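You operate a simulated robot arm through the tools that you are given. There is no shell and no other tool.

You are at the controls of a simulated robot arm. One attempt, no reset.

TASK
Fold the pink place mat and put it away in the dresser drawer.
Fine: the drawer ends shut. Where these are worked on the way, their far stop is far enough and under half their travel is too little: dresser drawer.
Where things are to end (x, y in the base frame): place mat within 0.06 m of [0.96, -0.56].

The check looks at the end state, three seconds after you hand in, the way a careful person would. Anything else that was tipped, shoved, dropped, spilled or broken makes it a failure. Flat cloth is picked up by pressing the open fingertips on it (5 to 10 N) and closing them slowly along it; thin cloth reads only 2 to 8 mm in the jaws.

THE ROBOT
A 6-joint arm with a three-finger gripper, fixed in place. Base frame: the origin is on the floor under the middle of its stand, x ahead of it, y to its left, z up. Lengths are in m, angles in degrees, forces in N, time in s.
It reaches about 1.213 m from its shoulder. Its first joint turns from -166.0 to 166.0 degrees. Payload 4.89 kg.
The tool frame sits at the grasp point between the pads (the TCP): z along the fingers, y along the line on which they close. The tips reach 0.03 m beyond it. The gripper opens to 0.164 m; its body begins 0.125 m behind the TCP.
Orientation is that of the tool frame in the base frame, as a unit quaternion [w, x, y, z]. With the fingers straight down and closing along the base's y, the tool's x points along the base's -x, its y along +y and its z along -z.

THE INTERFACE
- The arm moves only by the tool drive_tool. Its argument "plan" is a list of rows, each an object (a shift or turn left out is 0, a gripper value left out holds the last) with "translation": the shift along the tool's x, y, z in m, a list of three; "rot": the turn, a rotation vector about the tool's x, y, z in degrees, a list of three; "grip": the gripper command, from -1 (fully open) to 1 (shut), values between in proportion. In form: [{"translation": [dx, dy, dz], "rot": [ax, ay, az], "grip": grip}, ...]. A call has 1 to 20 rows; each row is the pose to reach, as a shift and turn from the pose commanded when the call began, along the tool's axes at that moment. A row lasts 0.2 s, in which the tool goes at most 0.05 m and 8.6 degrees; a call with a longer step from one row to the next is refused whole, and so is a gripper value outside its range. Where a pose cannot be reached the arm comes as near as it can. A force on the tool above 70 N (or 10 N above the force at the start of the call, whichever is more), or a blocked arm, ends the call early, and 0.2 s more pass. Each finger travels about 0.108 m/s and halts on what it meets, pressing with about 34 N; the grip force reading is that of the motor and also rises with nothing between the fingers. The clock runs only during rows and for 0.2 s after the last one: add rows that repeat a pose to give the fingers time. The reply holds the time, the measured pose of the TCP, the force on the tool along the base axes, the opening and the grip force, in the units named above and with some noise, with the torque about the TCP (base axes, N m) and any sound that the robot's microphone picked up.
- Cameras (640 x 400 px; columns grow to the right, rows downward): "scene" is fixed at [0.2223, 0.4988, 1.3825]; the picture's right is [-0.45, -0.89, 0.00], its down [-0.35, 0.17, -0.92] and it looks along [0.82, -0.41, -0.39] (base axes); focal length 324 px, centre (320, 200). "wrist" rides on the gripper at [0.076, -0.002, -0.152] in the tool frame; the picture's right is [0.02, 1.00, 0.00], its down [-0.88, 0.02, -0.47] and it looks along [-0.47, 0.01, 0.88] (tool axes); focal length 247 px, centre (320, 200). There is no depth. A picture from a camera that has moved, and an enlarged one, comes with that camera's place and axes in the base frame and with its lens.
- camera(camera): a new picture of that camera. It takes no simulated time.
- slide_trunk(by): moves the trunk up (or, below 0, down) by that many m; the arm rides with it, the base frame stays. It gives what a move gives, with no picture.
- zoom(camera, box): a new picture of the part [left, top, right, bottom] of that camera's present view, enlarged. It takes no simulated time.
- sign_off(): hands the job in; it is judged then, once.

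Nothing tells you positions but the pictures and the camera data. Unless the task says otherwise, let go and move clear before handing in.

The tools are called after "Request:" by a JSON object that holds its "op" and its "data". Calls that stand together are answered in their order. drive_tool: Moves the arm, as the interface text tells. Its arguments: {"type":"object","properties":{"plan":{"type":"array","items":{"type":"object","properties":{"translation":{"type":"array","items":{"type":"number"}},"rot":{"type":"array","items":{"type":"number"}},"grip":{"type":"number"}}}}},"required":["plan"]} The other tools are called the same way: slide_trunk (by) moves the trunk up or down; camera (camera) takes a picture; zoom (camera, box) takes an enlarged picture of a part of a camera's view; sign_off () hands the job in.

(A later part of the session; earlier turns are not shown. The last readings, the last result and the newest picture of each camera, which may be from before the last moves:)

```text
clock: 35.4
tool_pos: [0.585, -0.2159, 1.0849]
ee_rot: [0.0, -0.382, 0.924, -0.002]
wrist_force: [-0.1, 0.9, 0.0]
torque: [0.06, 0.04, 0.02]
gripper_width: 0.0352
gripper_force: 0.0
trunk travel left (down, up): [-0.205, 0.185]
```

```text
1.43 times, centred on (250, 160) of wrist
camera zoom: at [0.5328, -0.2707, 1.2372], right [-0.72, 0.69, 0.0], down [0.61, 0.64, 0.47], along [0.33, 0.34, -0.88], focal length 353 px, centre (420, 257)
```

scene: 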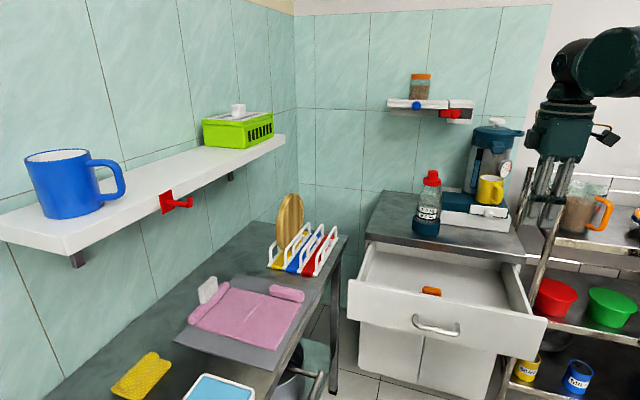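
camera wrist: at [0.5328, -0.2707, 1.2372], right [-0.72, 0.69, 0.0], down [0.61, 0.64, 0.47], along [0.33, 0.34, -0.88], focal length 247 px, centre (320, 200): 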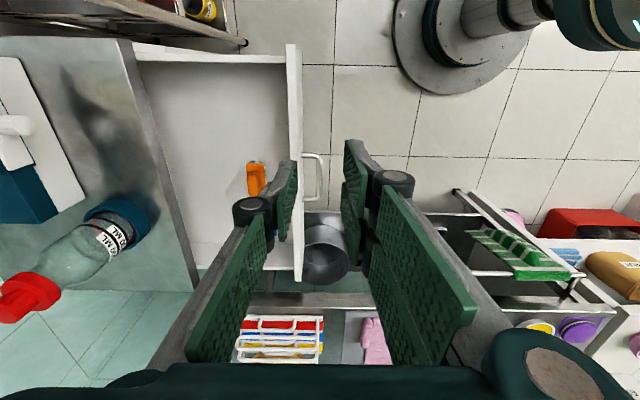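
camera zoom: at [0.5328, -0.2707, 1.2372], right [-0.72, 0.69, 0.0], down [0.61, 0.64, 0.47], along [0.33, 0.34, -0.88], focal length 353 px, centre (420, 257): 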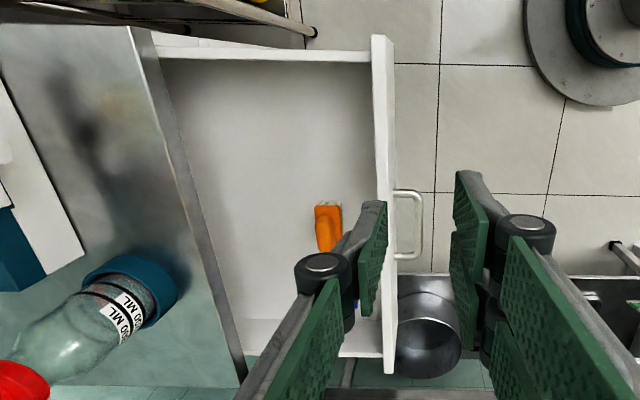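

The drawer is roomy and its right-hand area is free; the orange item sits near the front middle. The wall shelf's front edge, with its red hook, overhangs roughly the back of the mat at z about 1.13, so I'll have to come in tilted there. I'm moving to look at the mat from above and in front.

Request:
{"op": "drive_tool", "data": {"plan": [{"translation": [-0.03, 0.018, 0.002]}, {"translation": [-0.065, 0.036, 0.004]}, {"translation": [-0.1, 0.054, 0.006]}, {"translation": [-0.135, 0.072, 0.008]}, {"translation": [-0.17, 0.09, 0.01]}, {"translation": [-0.205, 0.108, 0.012]}, {"translation": [-0.24, 0.126, 0.014]}, {"translation": [-0.275, 0.144, 0.016]}, {"translation": [-0.31, 0.162, 0.018]}, {"translation": [-0.345, 0.18, 0.02]}, {"translation": [-0.38, 0.198, 0.02]}, {"translation": [-0.41, 0.21, 0.02]}, {"translation": [-0.44, 0.22, 0.02]}, {"translation": [-0.44, 0.22, 0.02]}]}}

Request:
{"op": "camera", "data": {"camera": "wrist"}}

Request:
{"op": "camera", "data": {"camera": "scene"}}

```text
clock: 38.4
tool_pos: [0.7412, 0.2514, 1.0652]
ee_rot: [0.0, -0.382, 0.924, -0.002]
wrist_force: [-0.2, -0.1, -0.5]
torque: [-0.01, 0.02, 0.01]
gripper_width: 0.0352
gripper_force: 0.2
trunk travel left (down, up): [-0.205, 0.185]
```

```text
taken
camera wrist: at [0.6891, 0.1972, 1.2176], right [-0.72, 0.69, 0.0], down [0.61, 0.64, 0.47], along [0.33, 0.34, -0.88], focal length 247 px, centre (320, 200)
```

wrist: 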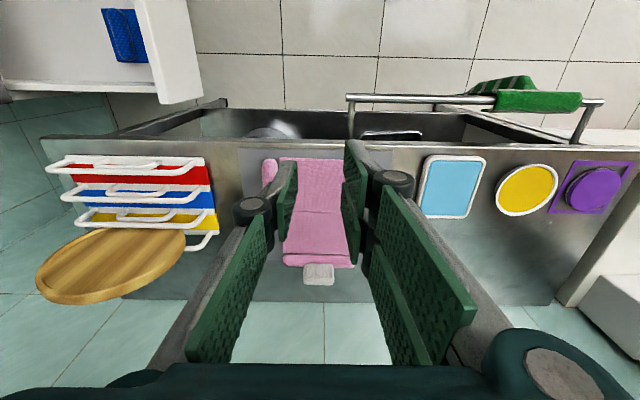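

```text
taken
```

scene: 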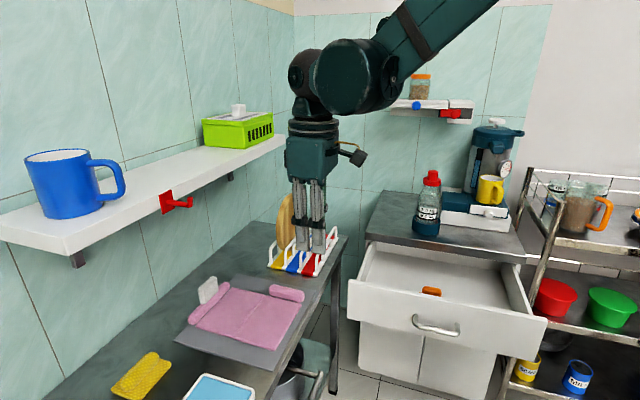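

Request:
{"op": "zoom", "data": {"camera": "wrist", "box": [240, 130, 400, 300]}}

Request:
{"op": "zoom", "data": {"camera": "scene", "box": [170, 260, 320, 360]}}

Request:
{"op": "zoom", "data": {"camera": "wrist", "box": [0, 0, 240, 140]}}

```text
2.35 times, centred on (320, 215) of wrist
camera zoom: at [0.6891, 0.1972, 1.2176], right [-0.72, 0.69, 0.0], down [0.61, 0.64, 0.47], along [0.33, 0.34, -0.88], focal length 581 px, centre (320, 165)
```

zoom: 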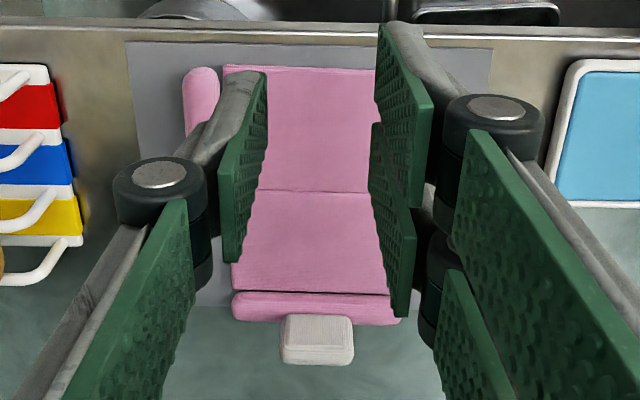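

```text
4.00 times, centred on (245, 310) of scene
camera zoom: at [0.2223, 0.4988, 1.3825], right [-0.45, -0.89, 0.0], down [-0.35, 0.17, -0.92], along [0.82, -0.41, -0.39], focal length 1295 px, centre (620, -240)
```

zoom: 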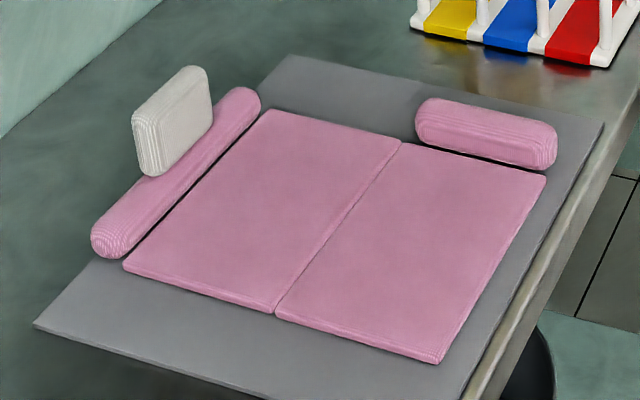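

```text
2.67 times, centred on (120, 70) of wrist
camera zoom: at [0.6891, 0.1972, 1.2176], right [-0.72, 0.69, 0.0], down [0.61, 0.64, 0.47], along [0.33, 0.34, -0.88], focal length 659 px, centre (853, 547)
```

zoom: 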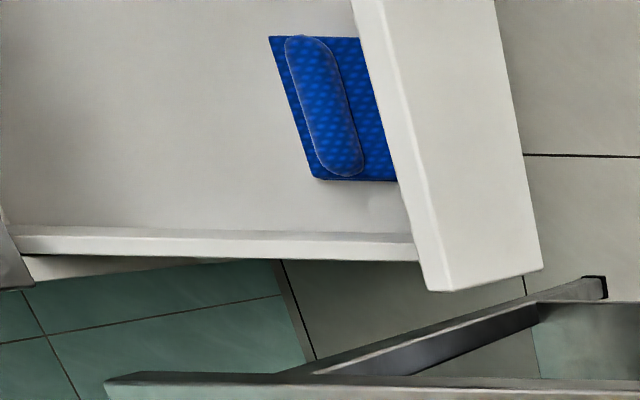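

The drawer also holds a blue cloth on its left side, which I'll avoid. The pink mat's rear roll is at about q = 0.98 and carries an upright white tab about 60 mm wide and 40 mm tall, which is probably the fold handle. I'm tilting 40° toward the back to stay clear of the shelf and getting a closer view.

Request:
{"op": "drive_tool", "data": {"plan": [{"translation": [-0.01, 0, 0.0], "rot": [0, -6.7, 0], "grip": -0.22}, {"translation": [-0.025, 0, 0.005], "rot": [0, -13.3, 0]}, {"translation": [-0.045, 0, 0.01], "rot": [0, -20, 0]}, {"translation": [-0.065, 0, 0.015], "rot": [0, -26.7, 0]}, {"translation": [-0.085, 0, 0.02], "rot": [0, -33.3, 0]}, {"translation": [-0.1, 0, 0.02], "rot": [0, -40, 0]}, {"translation": [-0.1, 0, 0.02], "rot": [0, -40, 0]}]}}

Request:
{"op": "camera", "data": {"camera": "wrist"}}

Request:
{"op": "camera", "data": {"camera": "scene"}}

```text
clock: 40.0
tool_pos: [0.8137, 0.3213, 1.0438]
ee_rot: [0.317, -0.359, 0.869, 0.128]
wrist_force: [0.1, 0.0, 0.3]
torque: [-0.01, 0.02, 0.04]
gripper_width: 0.0998
gripper_force: 0.2
trunk travel left (down, up): [-0.205, 0.185]
```

```text
taken
camera wrist: at [0.7042, 0.2106, 1.1114], right [-0.72, 0.7, -0.02], down [0.25, 0.28, 0.93], along [0.65, 0.66, -0.37], focal length 247 px, centre (320, 200)
```

wrist: 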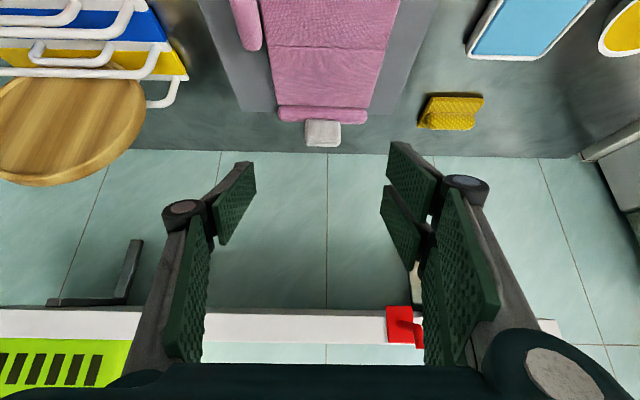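

```text
taken
```

scene: 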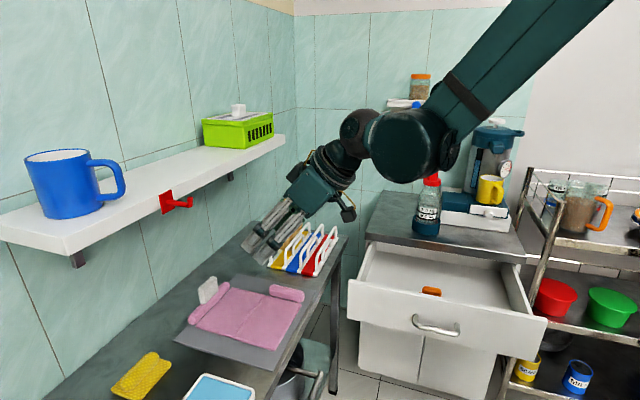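

Request:
{"op": "zoom", "data": {"camera": "wrist", "box": [220, 0, 420, 170]}}

Request:
{"op": "zoom", "data": {"camera": "scene", "box": [170, 180, 340, 300]}}

```text
2.35 times, centred on (320, 85) of wrist
camera zoom: at [0.7042, 0.2106, 1.1114], right [-0.72, 0.7, -0.02], down [0.25, 0.28, 0.93], along [0.65, 0.66, -0.37], focal length 581 px, centre (320, 471)
```

zoom: 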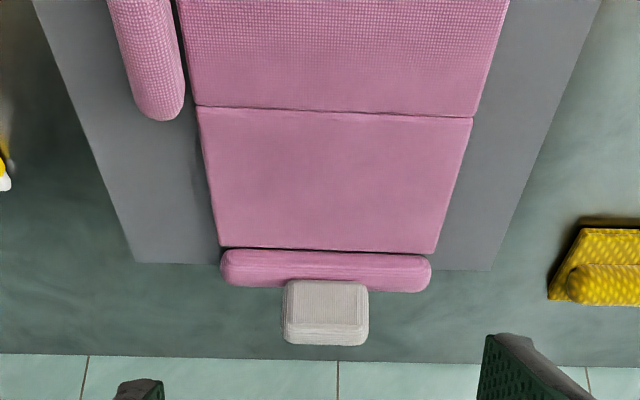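

```text
3.33 times, centred on (255, 240) of scene
camera zoom: at [0.2223, 0.4988, 1.3825], right [-0.45, -0.89, 0.0], down [-0.35, 0.17, -0.92], along [0.82, -0.41, -0.39], focal length 1079 px, centre (537, 67)
```

zoom: 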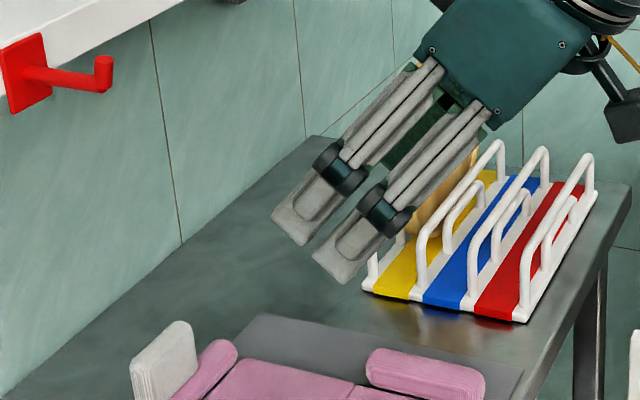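

Clear view now: the tab is centred at p ≈ 0.343, q ≈ 0.989, with its top at z ≈ 0.872. The shelf's underside is at about 1.12, and the 40° approach clears it. I'm advancing most of the way along the tool axis and then checking.

Request:
{"op": "drive_tool", "data": {"plan": [{"translation": [-0.003, 0.001, 0.03]}, {"translation": [-0.007, 0.002, 0.06]}, {"translation": [-0.01, 0.003, 0.09]}, {"translation": [-0.013, 0.004, 0.12]}, {"translation": [-0.016, 0.005, 0.15]}, {"translation": [-0.02, 0.0055, 0.18]}, {"translation": [-0.02, 0.0055, 0.18]}]}}

Request:
{"op": "camera", "data": {"camera": "wrist"}}

Request:
{"op": "zoom", "data": {"camera": "scene", "box": [150, 180, 350, 340]}}

```text
clock: 41.5
tool_pos: [0.9031, 0.4166, 0.9204]
ee_rot: [0.316, -0.359, 0.869, 0.128]
wrist_force: [0.7, -0.3, -0.3]
torque: [0.03, 0.0, 0.04]
gripper_width: 0.0998
gripper_force: 0.1
trunk travel left (down, up): [-0.205, 0.185]
```

```text
taken
camera wrist: at [0.7937, 0.306, 0.9875], right [-0.72, 0.7, -0.02], down [0.25, 0.28, 0.93], along [0.65, 0.66, -0.37], focal length 247 px, centre (320, 200)
```

wrist: 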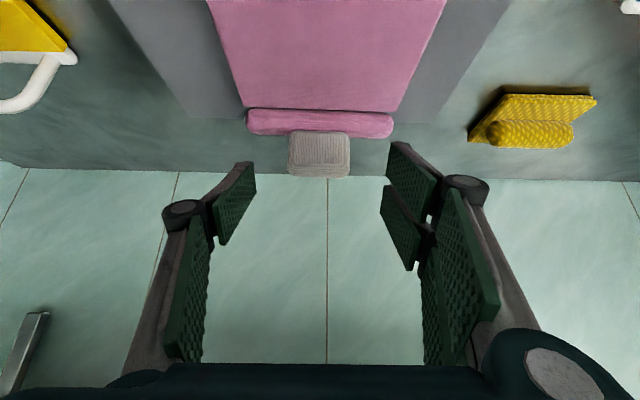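

```text
2.50 times, centred on (250, 260) of scene
camera zoom: at [0.2223, 0.4988, 1.3825], right [-0.45, -0.89, 0.0], down [-0.35, 0.17, -0.92], along [0.82, -0.41, -0.39], focal length 809 px, centre (495, 50)
```

zoom: 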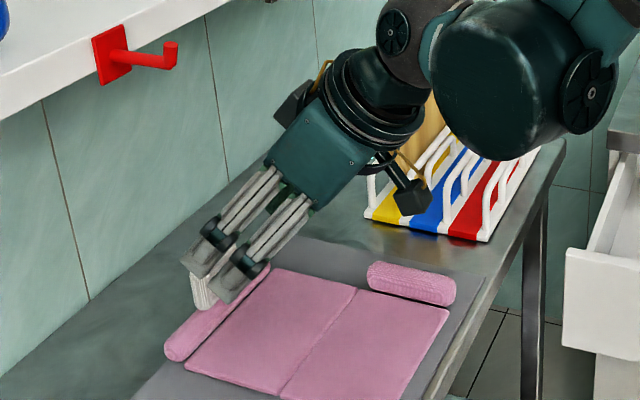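

Request:
{"op": "drive_tool", "data": {"plan": [{"translation": [0, 0, 0.02]}, {"translation": [0, 0, 0.04]}, {"translation": [0, 0, 0.055]}, {"translation": [0, 0, 0.062]}, {"translation": [0, 0, 0.062]}]}}

Request:
{"op": "zoom", "data": {"camera": "wrist", "box": [200, 80, 440, 280]}}

Request:
{"op": "zoom", "data": {"camera": "scene", "box": [150, 220, 310, 340]}}

```text
clock: 42.8
tool_pos: [0.9309, 0.445, 0.8722]
ee_rot: [0.316, -0.359, 0.869, 0.129]
wrist_force: [0.2, -0.1, 0.8]
torque: [0.01, -0.01, -0.01]
gripper_width: 0.1
gripper_force: 0.1
trunk travel left (down, up): [-0.205, 0.185]
```

```text
2.00 times, centred on (320, 180) of wrist
camera zoom: at [0.8217, 0.3338, 0.939], right [-0.72, 0.7, -0.02], down [0.25, 0.28, 0.93], along [0.65, 0.66, -0.37], focal length 494 px, centre (320, 240)
```

zoom: 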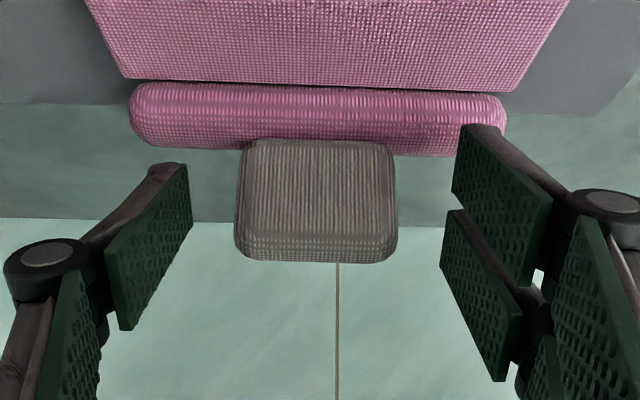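

```text
3.33 times, centred on (230, 280) of scene
camera zoom: at [0.2223, 0.4988, 1.3825], right [-0.45, -0.89, 0.0], down [-0.35, 0.17, -0.92], along [0.82, -0.41, -0.39], focal length 1079 px, centre (620, -67)
```

zoom: 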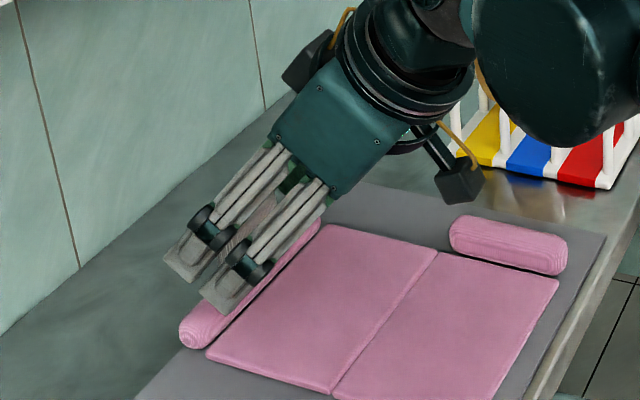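

The tab sits squarely between the fingers with no contact force. Closing slowly on it.

Request:
{"op": "drive_tool", "data": {"plan": [{"grip": 0.0}, {"grip": 0.2}, {"grip": 0.3}, {"grip": 0.4}, {"grip": 0.5}, {"grip": 0.6}, {"grip": 0.6}]}}

Request:
{"op": "zoom", "data": {"camera": "wrist", "box": [200, 80, 440, 280]}}

```text
clock: 44.4
tool_pos: [0.9311, 0.4446, 0.8725]
ee_rot: [0.317, -0.359, 0.868, 0.128]
wrist_force: [1.2, 0.4, -0.5]
torque: [0.09, 0.16, -0.09]
gripper_width: 0.0611
gripper_force: 33.8
trunk travel left (down, up): [-0.205, 0.185]
```

```text
2.00 times, centred on (320, 180) of wrist
camera zoom: at [0.8215, 0.3337, 0.9392], right [-0.72, 0.7, -0.02], down [0.25, 0.28, 0.93], along [0.65, 0.66, -0.37], focal length 494 px, centre (320, 240)
```

zoom: 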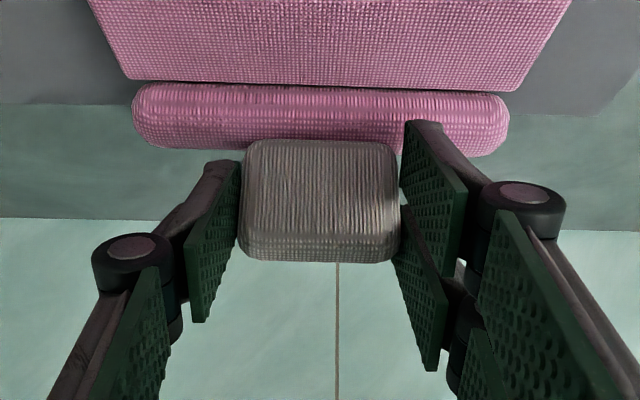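

Gripped: the tab reads 61 mm and holds. As a first test I'm lifting a little along the fold arc without turning the wrist, to see whether the tab swivels or drives the panel rigidly.

Request:
{"op": "drive_tool", "data": {"plan": [{"translation": [0.0005, 0, -0.008]}, {"translation": [0.0, 0, -0.016]}, {"translation": [-0.001, 0, -0.024]}, {"translation": [-0.0016, 0, -0.0319]}, {"translation": [-0.0016, 0, -0.0319]}]}}

Request:
{"op": "zoom", "data": {"camera": "wrist", "box": [200, 0, 440, 280]}}

Request:
{"op": "zoom", "data": {"camera": "scene", "box": [150, 220, 310, 340]}}

```text
clock: 45.5
tool_pos: [0.9166, 0.4303, 0.8978]
ee_rot: [0.316, -0.359, 0.869, 0.128]
wrist_force: [-0.3, -0.4, -0.3]
torque: [0.02, 0.12, 0.02]
gripper_width: 0.061
gripper_force: 33.4
trunk travel left (down, up): [-0.205, 0.185]
```

```text
1.43 times, centred on (320, 140) of wrist
camera zoom: at [0.8078, 0.32, 0.9647], right [-0.72, 0.7, -0.02], down [0.25, 0.28, 0.93], along [0.65, 0.66, -0.37], focal length 353 px, centre (320, 286)
```

zoom: 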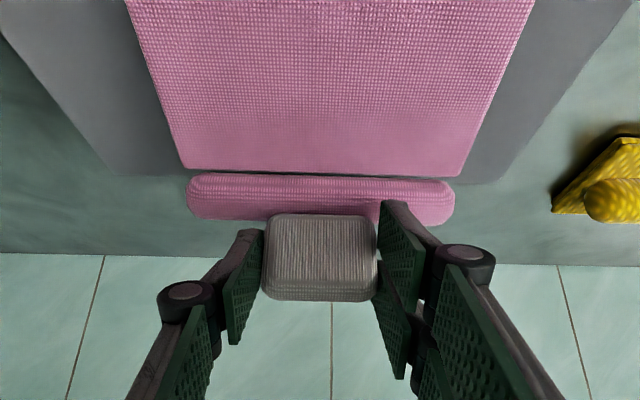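

```text
3.33 times, centred on (230, 280) of scene
camera zoom: at [0.2223, 0.4988, 1.3825], right [-0.45, -0.89, 0.0], down [-0.35, 0.17, -0.92], along [0.82, -0.41, -0.39], focal length 1079 px, centre (620, -67)
```

zoom: 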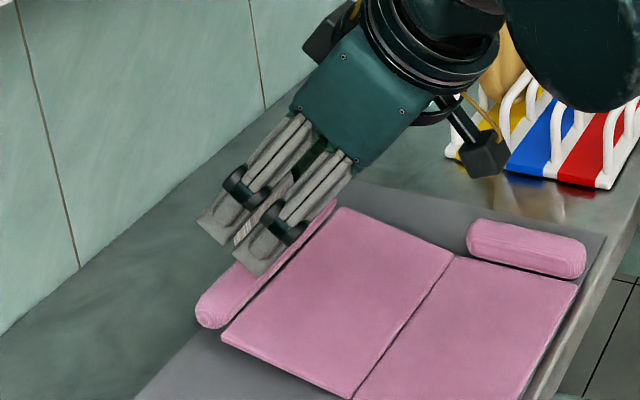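

The panel hinges at the crease and the roll-and-tab strip swivels on its own hinge, so I can keep the wrist angle fixed. My first arc slid the base about 15 mm forward, so I'm easing it back and then following a tighter arc about the crease.

Request:
{"op": "drive_tool", "data": {"plan": [{"translation": [-0.006, 0, 0.005]}, {"translation": [-0.0116, 0, 0.0098]}, {"translation": [-0.0149, 0, 0.0009]}, {"translation": [-0.0182, 0, -0.008]}, {"translation": [-0.0198, 0, -0.0167]}, {"translation": [-0.0213, 0, -0.0254]}, {"translation": [-0.0213, 0, -0.0343]}, {"translation": [-0.0213, 0, -0.0432]}, {"translation": [-0.0213, 0, -0.0432]}]}}

Request:
{"op": "zoom", "data": {"camera": "wrist", "box": [200, 0, 440, 280]}}

Request:
{"op": "zoom", "data": {"camera": "scene", "box": [150, 220, 310, 340]}}

```text
clock: 47.5
tool_pos: [0.9086, 0.4241, 0.9436]
ee_rot: [0.317, -0.359, 0.868, 0.129]
wrist_force: [1.4, 1.2, 0.8]
torque: [0.21, 0.08, -0.18]
gripper_width: 0.0612
gripper_force: 34.0
trunk travel left (down, up): [-0.205, 0.185]
```

```text
1.43 times, centred on (320, 140) of wrist
camera zoom: at [0.7991, 0.3119, 1.0105], right [-0.72, 0.7, -0.02], down [0.25, 0.28, 0.93], along [0.65, 0.66, -0.37], focal length 353 px, centre (320, 286)
```

zoom: 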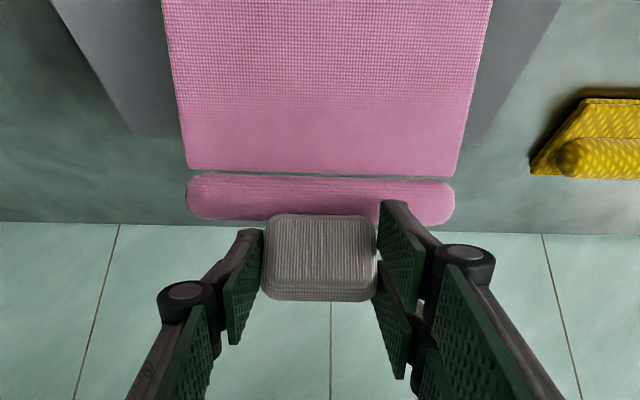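

```text
3.33 times, centred on (230, 280) of scene
camera zoom: at [0.2223, 0.4988, 1.3825], right [-0.45, -0.89, 0.0], down [-0.35, 0.17, -0.92], along [0.82, -0.41, -0.39], focal length 1079 px, centre (620, -67)
```

zoom: 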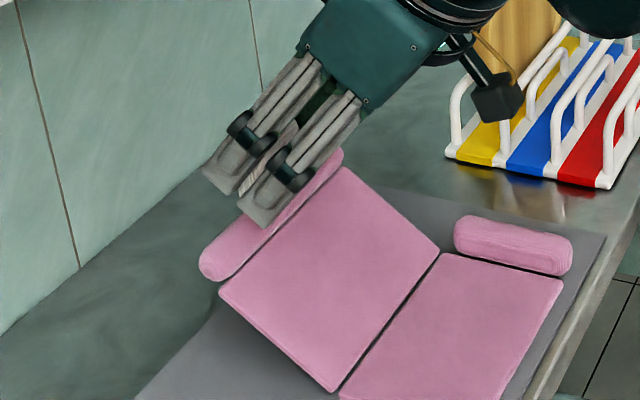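

The flap follows cleanly about the crease at 45°, with almost no force. I'm continuing the arc past vertical.

Request:
{"op": "drive_tool", "data": {"plan": [{"translation": [0.0015, 0, -0.0088]}, {"translation": [0.003, 0, -0.0175]}, {"translation": [0.006, 0, -0.0258]}, {"translation": [0.0091, 0, -0.0341]}, {"translation": [0.0135, 0, -0.0419]}, {"translation": [0.018, 0, -0.0496]}, {"translation": [0.0237, 0, -0.0564]}, {"translation": [0.0294, 0, -0.0632]}, {"translation": [0.0362, 0, -0.069]}, {"translation": [0.043, 0, -0.0747]}, {"translation": [0.043, 0, -0.0747]}]}}

Request:
{"op": "zoom", "data": {"camera": "wrist", "box": [200, 0, 440, 280]}}

Request:
{"op": "zoom", "data": {"camera": "scene", "box": [150, 220, 310, 340]}}

```text
clock: 50.0
tool_pos: [0.8492, 0.3666, 0.9742]
ee_rot: [0.317, -0.36, 0.868, 0.129]
wrist_force: [-0.7, 8.9, 33.9]
torque: [1.03, -0.53, 0.27]
gripper_width: 0.061
gripper_force: 34.0
trunk travel left (down, up): [-0.205, 0.185]
```

```text
1.43 times, centred on (320, 140) of wrist
camera zoom: at [0.7401, 0.2557, 1.0415], right [-0.72, 0.7, -0.02], down [0.25, 0.28, 0.93], along [0.65, 0.66, -0.37], focal length 353 px, centre (320, 286)
```

zoom: 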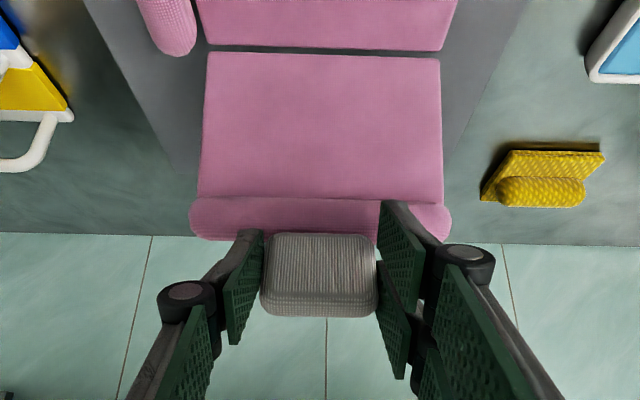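

```text
3.33 times, centred on (230, 280) of scene
camera zoom: at [0.2223, 0.4988, 1.3825], right [-0.45, -0.89, 0.0], down [-0.35, 0.17, -0.92], along [0.82, -0.41, -0.39], focal length 1079 px, centre (620, -67)
```

zoom: 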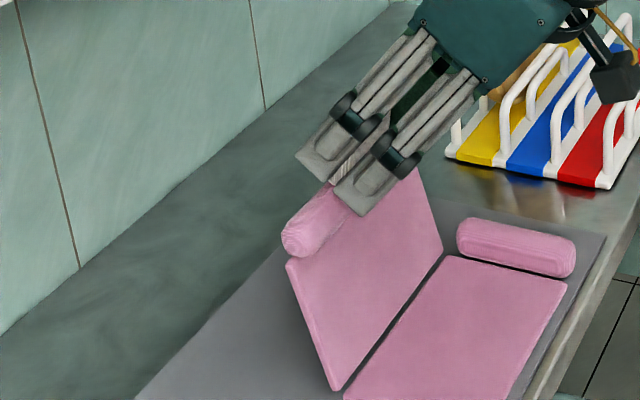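

The flap is about vertical. A 34 N reading suggests I'm slightly compressing it, so the true arc radius is a little larger than I assumed. I'm relieving it upward by a few millimetres and checking.

Request:
{"op": "drive_tool", "data": {"plan": [{"translation": [-0.0026, 0, -0.0031]}, {"translation": [-0.0045, 0, -0.0054]}, {"translation": [-0.0045, 0, -0.0054]}]}}

Request:
{"op": "zoom", "data": {"camera": "scene", "box": [170, 220, 310, 340]}}

```text
clock: 50.8
tool_pos: [0.8519, 0.3648, 0.9799]
ee_rot: [0.316, -0.36, 0.868, 0.129]
wrist_force: [-0.7, -0.9, 0.1]
torque: [-0.01, 0.03, 0.05]
gripper_width: 0.0611
gripper_force: 33.8
trunk travel left (down, up): [-0.205, 0.185]
```

```text
3.33 times, centred on (240, 280) of scene
camera zoom: at [0.2223, 0.4988, 1.3825], right [-0.45, -0.89, 0.0], down [-0.35, 0.17, -0.92], along [0.82, -0.41, -0.39], focal length 1079 px, centre (587, -67)
```

zoom: 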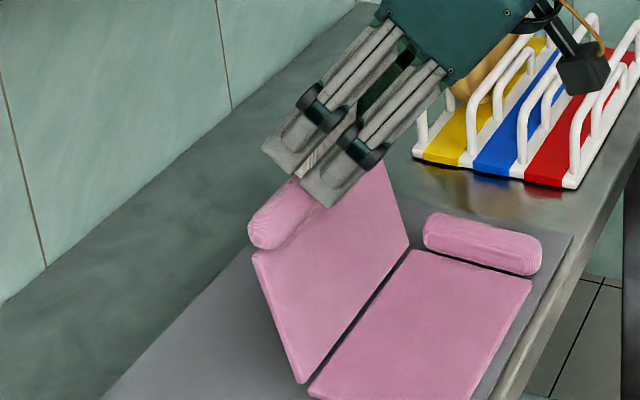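

No load now, so compression was the cause. I'm continuing past vertical with the corrected radius.

Request:
{"op": "drive_tool", "data": {"plan": [{"translation": [0.008, 0, -0.006]}, {"translation": [0.016, 0, -0.011]}, {"translation": [0.0225, 0, -0.0145]}, {"translation": [0.029, 0, -0.0165]}, {"translation": [0.0355, 0, -0.0185]}, {"translation": [0.0355, 0, -0.0185]}]}}

Request:
{"op": "zoom", "data": {"camera": "scene", "box": [170, 220, 310, 340]}}

Request:
{"op": "zoom", "data": {"camera": "wrist", "box": [200, 0, 440, 280]}}

```text
clock: 52.1
tool_pos: [0.8223, 0.3387, 0.9711]
ee_rot: [0.315, -0.36, 0.869, 0.129]
wrist_force: [0.0, -0.1, 0.3]
torque: [-0.02, -0.05, -0.01]
gripper_width: 0.0645
gripper_force: 0.1
trunk travel left (down, up): [-0.205, 0.185]
```

```text
3.33 times, centred on (240, 280) of scene
camera zoom: at [0.2223, 0.4988, 1.3825], right [-0.45, -0.89, 0.0], down [-0.35, 0.17, -0.92], along [0.82, -0.41, -0.39], focal length 1079 px, centre (587, -67)
```

zoom: 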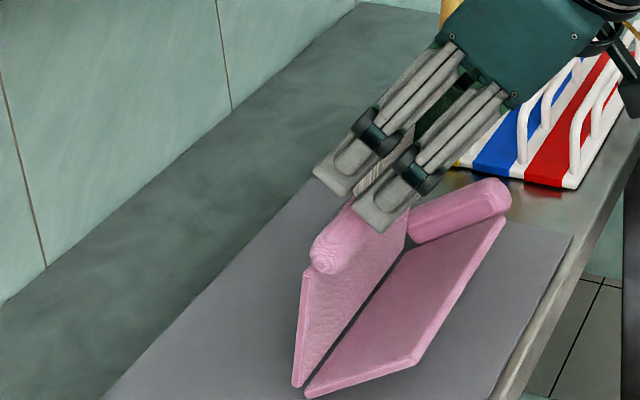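

```text
1.43 times, centred on (320, 140) of wrist
camera zoom: at [0.713, 0.2281, 1.0392], right [-0.72, 0.7, -0.02], down [0.25, 0.28, 0.93], along [0.65, 0.66, -0.37], focal length 353 px, centre (320, 286)
```

zoom: 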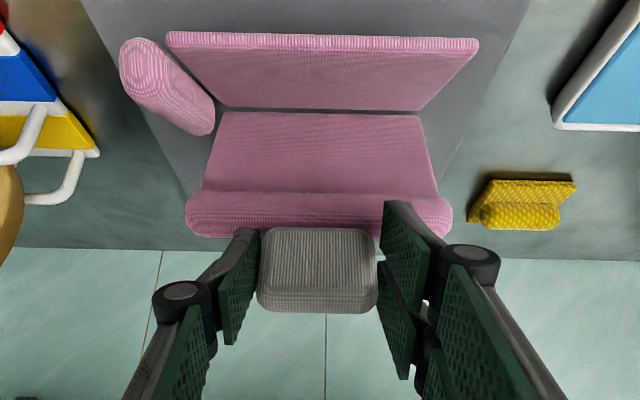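

The front panel is now rising toward the flap, as if the fold wants to close, and the gripper reads 64 mm with no load. I'm holding still briefly to see how it settles.

Request:
{"op": "drive_tool", "data": {"plan": [{"translation": [0, 0, 0]}]}}

Request:
{"op": "zoom", "data": {"camera": "scene", "box": [170, 220, 310, 340]}}

Request:
{"op": "zoom", "data": {"camera": "wrist", "box": [200, 0, 440, 280]}}

```text
clock: 52.5
tool_pos: [0.8235, 0.3389, 0.9729]
ee_rot: [0.316, -0.36, 0.868, 0.129]
wrist_force: [0.8, -1.7, 2.8]
torque: [-0.03, -0.05, -0.06]
gripper_width: 0.061
gripper_force: 33.9
trunk travel left (down, up): [-0.205, 0.185]
```

```text
3.33 times, centred on (240, 280) of scene
camera zoom: at [0.2223, 0.4988, 1.3825], right [-0.45, -0.89, 0.0], down [-0.35, 0.17, -0.92], along [0.82, -0.41, -0.39], focal length 1079 px, centre (587, -67)
```

zoom: 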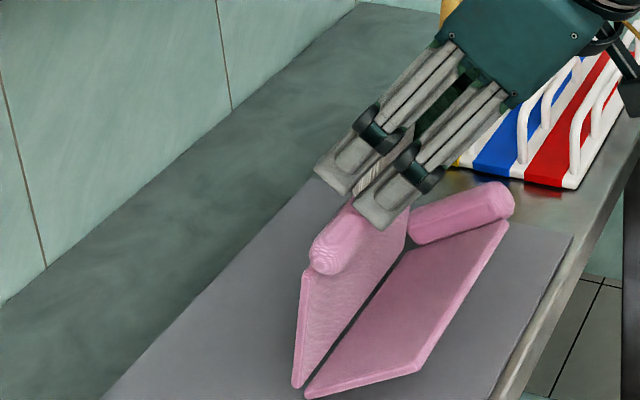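

```text
1.43 times, centred on (320, 140) of wrist
camera zoom: at [0.7134, 0.2282, 1.0395], right [-0.72, 0.7, -0.02], down [0.25, 0.28, 0.93], along [0.65, 0.66, -0.37], focal length 353 px, centre (320, 286)
```

zoom: 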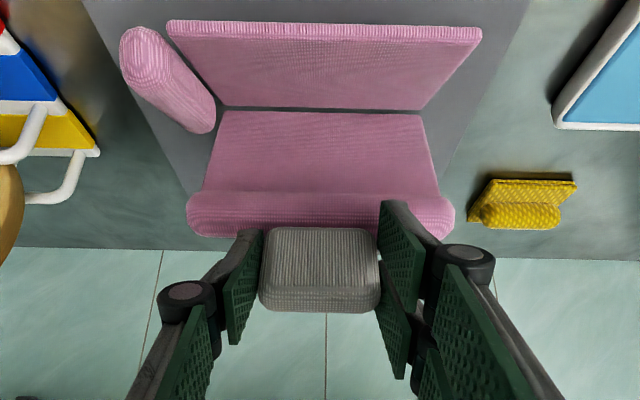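

It's still held (61 mm, 34 N), and the front panel is slowly folding up toward the flap. I'm waiting another second to see whether the fold closes by itself.

Request:
{"op": "drive_tool", "data": {"plan": [{"translation": [0, 0, 0]}, {"translation": [0, 0, 0]}, {"translation": [0, 0, 0]}, {"translation": [0, 0, 0]}, {"translation": [0, 0, 0]}]}}

Request:
{"op": "zoom", "data": {"camera": "scene", "box": [170, 220, 310, 340]}}

Request:
{"op": "zoom", "data": {"camera": "wrist", "box": [200, 0, 440, 280]}}

```text
clock: 53.8
tool_pos: [0.8227, 0.3389, 0.9725]
ee_rot: [0.317, -0.36, 0.868, 0.129]
wrist_force: [-0.2, -0.5, 1.5]
torque: [0.16, 0.11, -0.02]
gripper_width: 0.0613
gripper_force: 33.8
trunk travel left (down, up): [-0.205, 0.185]
```

```text
3.33 times, centred on (240, 280) of scene
camera zoom: at [0.2223, 0.4988, 1.3825], right [-0.45, -0.89, 0.0], down [-0.35, 0.17, -0.92], along [0.82, -0.41, -0.39], focal length 1079 px, centre (587, -67)
```

zoom: 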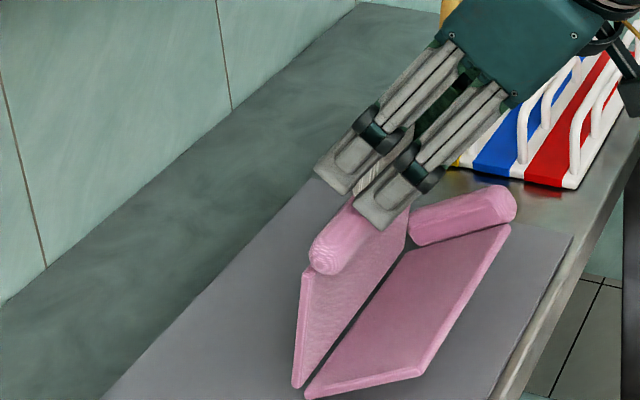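

```text
1.43 times, centred on (320, 140) of wrist
camera zoom: at [0.7133, 0.2282, 1.0396], right [-0.72, 0.7, -0.02], down [0.25, 0.28, 0.93], along [0.65, 0.66, -0.37], focal length 353 px, centre (320, 286)
```

zoom: 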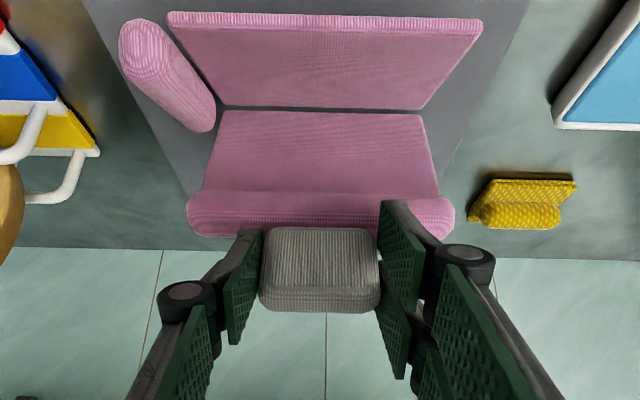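

The hinges are just heavily damped: the front panel was dragged up by my motion and is sinking back. I'll go on more slowly, forward and down.

Request:
{"op": "drive_tool", "data": {"plan": [{"translation": [0.004, 0, -0.001]}, {"translation": [0.008, 0, -0.002]}, {"translation": [0.012, 0, -0.0025]}, {"translation": [0.016, 0, -0.003]}, {"translation": [0.02, 0, -0.003]}, {"translation": [0.024, 0, -0.003]}, {"translation": [0.028, 0, -0.003]}, {"translation": [0.032, 0, -0.0027]}, {"translation": [0.0355, 0, -0.0024]}, {"translation": [0.0384, 0, -0.002]}, {"translation": [0.0384, 0, -0.002]}]}}

Request:
{"op": "zoom", "data": {"camera": "scene", "box": [170, 220, 310, 340]}}

Request:
{"op": "zoom", "data": {"camera": "wrist", "box": [200, 0, 440, 280]}}

```text
clock: 56.1
tool_pos: [0.8007, 0.3155, 0.95]
ee_rot: [0.317, -0.36, 0.868, 0.129]
wrist_force: [-10.1, -13.1, 28.6]
torque: [-0.12, 0.2, -0.11]
gripper_width: 0.0614
gripper_force: 33.8
trunk travel left (down, up): [-0.205, 0.185]
```

```text
3.33 times, centred on (240, 280) of scene
camera zoom: at [0.2223, 0.4988, 1.3825], right [-0.45, -0.89, 0.0], down [-0.35, 0.17, -0.92], along [0.82, -0.41, -0.39], focal length 1079 px, centre (587, -67)
```

zoom: 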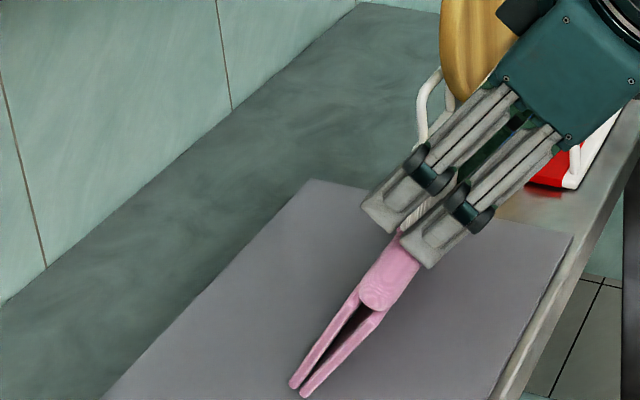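

```text
1.43 times, centred on (320, 140) of wrist
camera zoom: at [0.6909, 0.2052, 1.0172], right [-0.72, 0.7, -0.02], down [0.25, 0.28, 0.93], along [0.65, 0.66, -0.37], focal length 353 px, centre (320, 286)
```

zoom: 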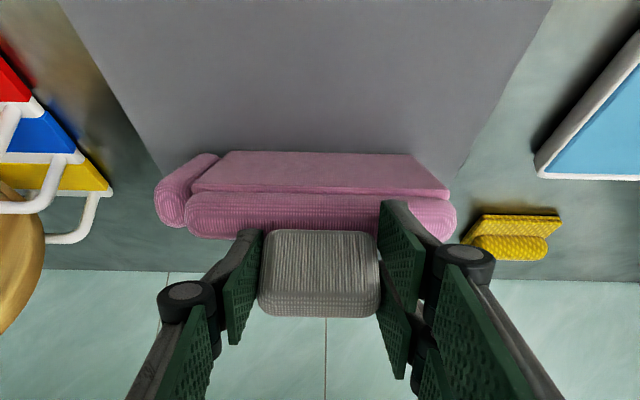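

The mat has closed on itself: both panels are together, standing on the crease and held by the tab. I'm lifting it gently to see whether it stays folded while hanging.

Request:
{"op": "drive_tool", "data": {"plan": [{"translation": [-0.0064, 0, -0.0077]}, {"translation": [-0.0129, 0, -0.0153]}, {"translation": [-0.0193, 0, -0.023]}, {"translation": [-0.0257, 0, -0.0306]}, {"translation": [-0.0321, 0, -0.0383]}, {"translation": [-0.0386, 0, -0.046]}, {"translation": [-0.0386, 0, -0.046]}]}}

Request:
{"op": "zoom", "data": {"camera": "scene", "box": [170, 200, 310, 320]}}

Request:
{"op": "zoom", "data": {"camera": "wrist", "box": [200, 0, 440, 280]}}

```text
clock: 57.8
tool_pos: [0.801, 0.3175, 1.0092]
ee_rot: [0.316, -0.36, 0.868, 0.129]
wrist_force: [0.4, 0.6, -1.2]
torque: [0.09, 0.08, -0.04]
gripper_width: 0.0612
gripper_force: 34.2
trunk travel left (down, up): [-0.205, 0.185]
```

```text
3.33 times, centred on (240, 260) of scene
camera zoom: at [0.2223, 0.4988, 1.3825], right [-0.45, -0.89, 0.0], down [-0.35, 0.17, -0.92], along [0.82, -0.41, -0.39], focal length 1079 px, centre (587, 0)
```

zoom: 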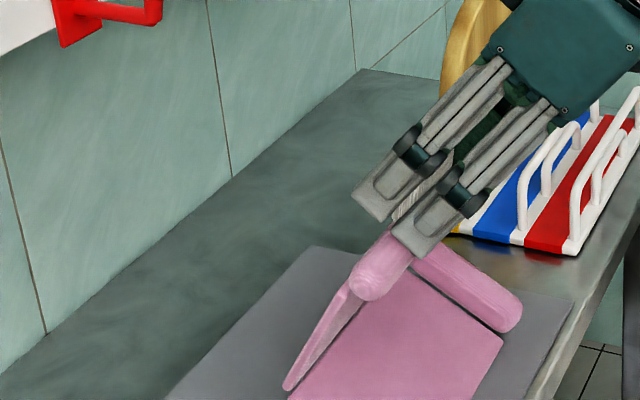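

```text
1.43 times, centred on (320, 140) of wrist
camera zoom: at [0.6925, 0.2063, 1.0762], right [-0.72, 0.7, -0.02], down [0.25, 0.28, 0.93], along [0.65, 0.66, -0.37], focal length 353 px, centre (320, 286)
```

zoom: 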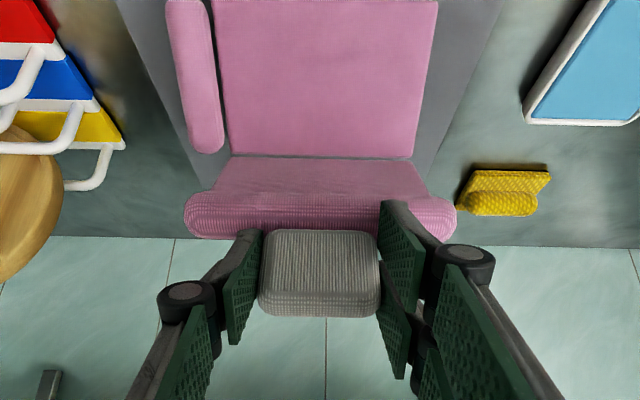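

It doesn't latch: the front panel fell open when lifted, but the flap stays well forward at about 133°. I'm lowering straight down so the crease rests on the board again, then giving the front panel time to settle flat.

Request:
{"op": "drive_tool", "data": {"plan": [{"translation": [0.0046, 0, 0.0055]}, {"translation": [0.0093, 0, 0.011]}, {"translation": [0.0139, 0, 0.0165]}, {"translation": [0.0186, 0, 0.0221]}, {"translation": [0.0232, 0, 0.0276]}, {"translation": [0.0279, 0, 0.0331]}, {"translation": [0.0312, 0, 0.037]}, {"translation": [0.0312, 0, 0.037]}, {"translation": [0.0312, 0, 0.037]}, {"translation": [0.0312, 0, 0.037]}, {"translation": [0.0312, 0, 0.037]}, {"translation": [0.0312, 0, 0.037]}]}}

Request:
{"op": "zoom", "data": {"camera": "scene", "box": [170, 220, 310, 340]}}

Request:
{"op": "zoom", "data": {"camera": "wrist", "box": [200, 0, 440, 280]}}

```text
clock: 60.4
tool_pos: [0.8, 0.317, 0.9607]
ee_rot: [0.316, -0.359, 0.869, 0.128]
wrist_force: [-0.1, 0.4, -1.2]
torque: [-0.01, 0.05, -0.01]
gripper_width: 0.0609
gripper_force: 34.4
trunk travel left (down, up): [-0.205, 0.185]
```

```text
3.33 times, centred on (240, 280) of scene
camera zoom: at [0.2223, 0.4988, 1.3825], right [-0.45, -0.89, 0.0], down [-0.35, 0.17, -0.92], along [0.82, -0.41, -0.39], focal length 1079 px, centre (587, -67)
```

zoom: 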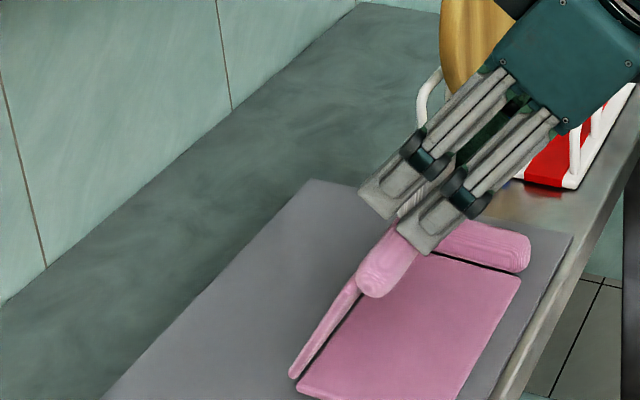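

```text
1.43 times, centred on (320, 140) of wrist
camera zoom: at [0.6921, 0.2063, 1.0277], right [-0.72, 0.7, -0.02], down [0.25, 0.28, 0.93], along [0.65, 0.66, -0.37], focal length 353 px, centre (320, 286)
```

zoom: 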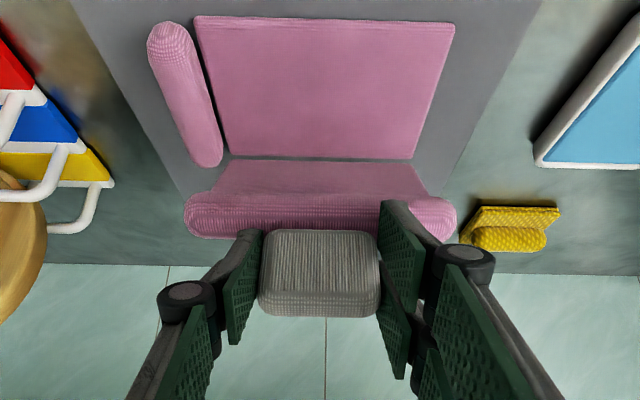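

Good: the front panel is lying down again and the flap leans forward over it. I'm slowly bringing the flap down along the arc.

Request:
{"op": "drive_tool", "data": {"plan": [{"translation": [0.0035, 0, 0.0005]}, {"translation": [0.007, 0, 0.001]}, {"translation": [0.0105, 0, 0.002]}, {"translation": [0.014, 0, 0.0035]}, {"translation": [0.0175, 0, 0.005]}, {"translation": [0.021, 0, 0.007]}, {"translation": [0.0245, 0, 0.009]}, {"translation": [0.028, 0, 0.011]}, {"translation": [0.0315, 0, 0.013]}, {"translation": [0.0349, 0, 0.0151]}, {"translation": [0.0349, 0, 0.0151]}, {"translation": [0.0349, 0, 0.0151]}]}}

Request:
{"op": "zoom", "data": {"camera": "scene", "box": [170, 220, 310, 340]}}

Request:
{"op": "zoom", "data": {"camera": "wrist", "box": [200, 0, 440, 280]}}

```text
clock: 63.0
tool_pos: [0.7894, 0.3042, 0.9281]
ee_rot: [0.317, -0.36, 0.868, 0.129]
wrist_force: [-7.9, -2.9, 9.4]
torque: [0.42, 0.26, 0.34]
gripper_width: 0.0611
gripper_force: 34.0
trunk travel left (down, up): [-0.205, 0.185]
```

```text
3.33 times, centred on (240, 280) of scene
camera zoom: at [0.2223, 0.4988, 1.3825], right [-0.45, -0.89, 0.0], down [-0.35, 0.17, -0.92], along [0.82, -0.41, -0.39], focal length 1079 px, centre (587, -67)
```

zoom: 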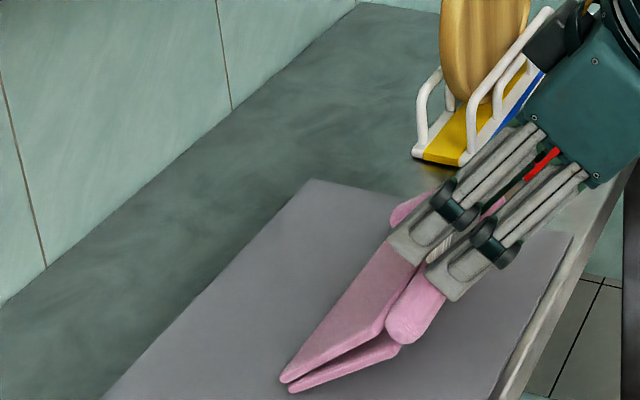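

```text
1.43 times, centred on (320, 140) of wrist
camera zoom: at [0.6796, 0.1934, 0.9948], right [-0.72, 0.7, -0.02], down [0.25, 0.28, 0.93], along [0.65, 0.66, -0.37], focal length 353 px, centre (320, 286)
```

zoom: 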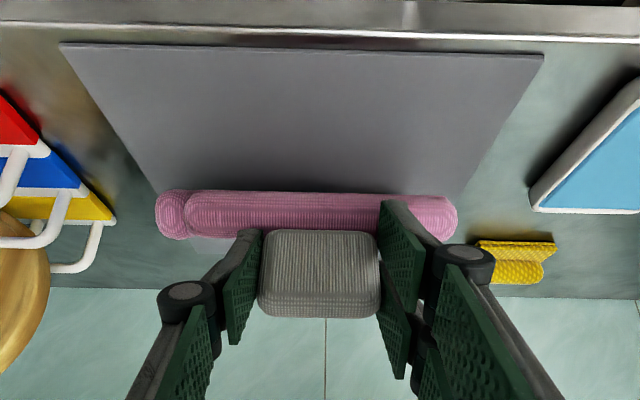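

The fold is nearly closed, with the panels together at a low angle. I'm opening the fingers gently to let it fall shut, and watching before I retreat.

Request:
{"op": "drive_tool", "data": {"plan": [{"grip": 0.4}, {"grip": 0.2}, {"grip": 0.05}, {"grip": -0.1}, {"grip": -0.1}, {"grip": -0.1}]}}

Request:
{"op": "zoom", "data": {"camera": "scene", "box": [170, 220, 310, 340]}}

Request:
{"op": "zoom", "data": {"camera": "wrist", "box": [200, 0, 440, 280]}}

```text
clock: 64.3
tool_pos: [0.7891, 0.3047, 0.927]
ee_rot: [0.316, -0.36, 0.869, 0.128]
wrist_force: [-0.2, -0.2, 0.3]
torque: [0.0, -0.02, 0.02]
gripper_width: 0.0901
gripper_force: 0.1
trunk travel left (down, up): [-0.205, 0.185]
```

```text
3.33 times, centred on (240, 280) of scene
camera zoom: at [0.2223, 0.4988, 1.3825], right [-0.45, -0.89, 0.0], down [-0.35, 0.17, -0.92], along [0.82, -0.41, -0.39], focal length 1079 px, centre (587, -67)
```

zoom: 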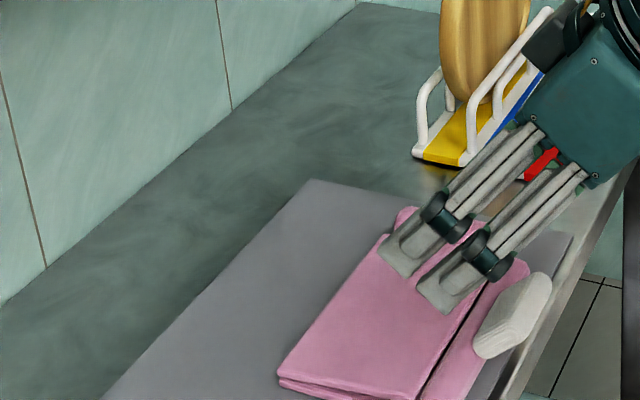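

```text
1.43 times, centred on (320, 140) of wrist
camera zoom: at [0.6803, 0.1936, 0.9944], right [-0.72, 0.7, -0.02], down [0.25, 0.28, 0.93], along [0.65, 0.66, -0.37], focal length 353 px, centre (320, 286)
```

zoom: 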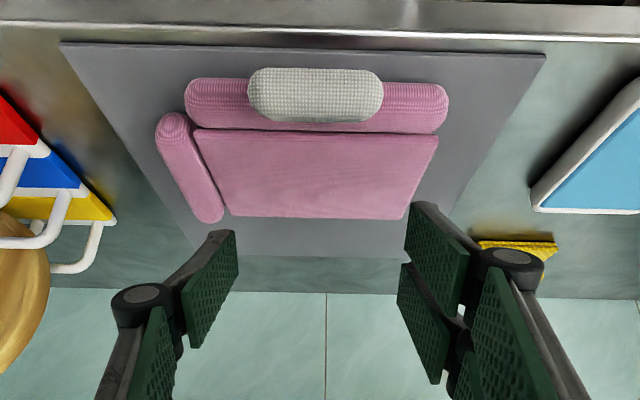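

The mat is folded flat, with the flap lying on the front panel, and the thick side roll (its free carry roll) is exposed at the rack end. I'm backing out, setting the tool vertical and taking a careful look before picking it up by that roll.

Request:
{"op": "drive_tool", "data": {"plan": [{"translation": [0, 0, -0.03]}, {"translation": [0, 0, -0.06]}, {"translation": [0, 0, -0.09]}, {"translation": [0, 0, -0.12]}, {"translation": [0, -0.01, -0.12], "rot": [0, 6.7, 0]}, {"translation": [0, -0.02, -0.12], "rot": [0, 13.3, 0]}, {"translation": [0, -0.03, -0.12], "rot": [0, 20, 0]}, {"translation": [0, -0.035, -0.12], "rot": [0, 26.7, 0]}, {"translation": [0, -0.04, -0.12], "rot": [0, 33.3, 0]}, {"translation": [0, -0.04, -0.12], "rot": [0, 40, 0]}, {"translation": [0, -0.04, -0.12], "rot": [0, 40, 0]}]}}

Request:
{"op": "camera", "data": {"camera": "wrist"}}

Request:
{"op": "zoom", "data": {"camera": "scene", "box": [170, 240, 330, 360]}}

```text
clock: 66.8
tool_pos: [0.7636, 0.2222, 1.0198]
ee_rot: [0.0, -0.382, 0.924, -0.002]
wrist_force: [1.4, 0.5, -0.8]
torque: [0.0, 0.07, 0.0]
gripper_width: 0.0904
gripper_force: 0.1
trunk travel left (down, up): [-0.205, 0.185]
```

```text
taken
camera wrist: at [0.7106, 0.1687, 1.1712], right [-0.72, 0.69, 0.0], down [0.61, 0.64, 0.47], along [0.33, 0.34, -0.88], focal length 247 px, centre (320, 200)
```

wrist: 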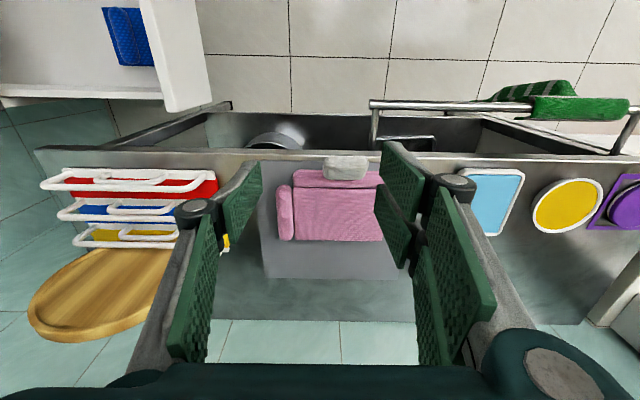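

```text
3.33 times, centred on (250, 300) of scene
camera zoom: at [0.2223, 0.4988, 1.3825], right [-0.45, -0.89, 0.0], down [-0.35, 0.17, -0.92], along [0.82, -0.41, -0.39], focal length 1079 px, centre (553, -133)
```

zoom: 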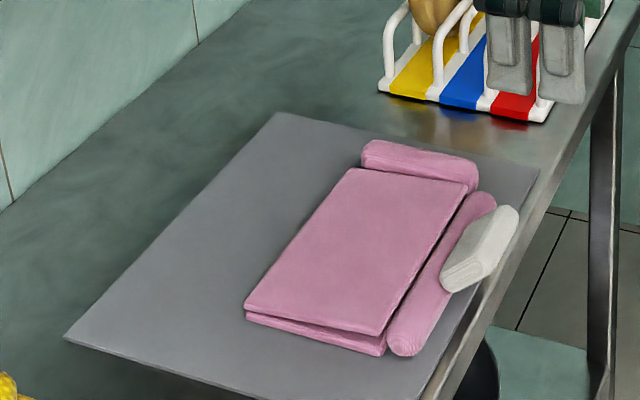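

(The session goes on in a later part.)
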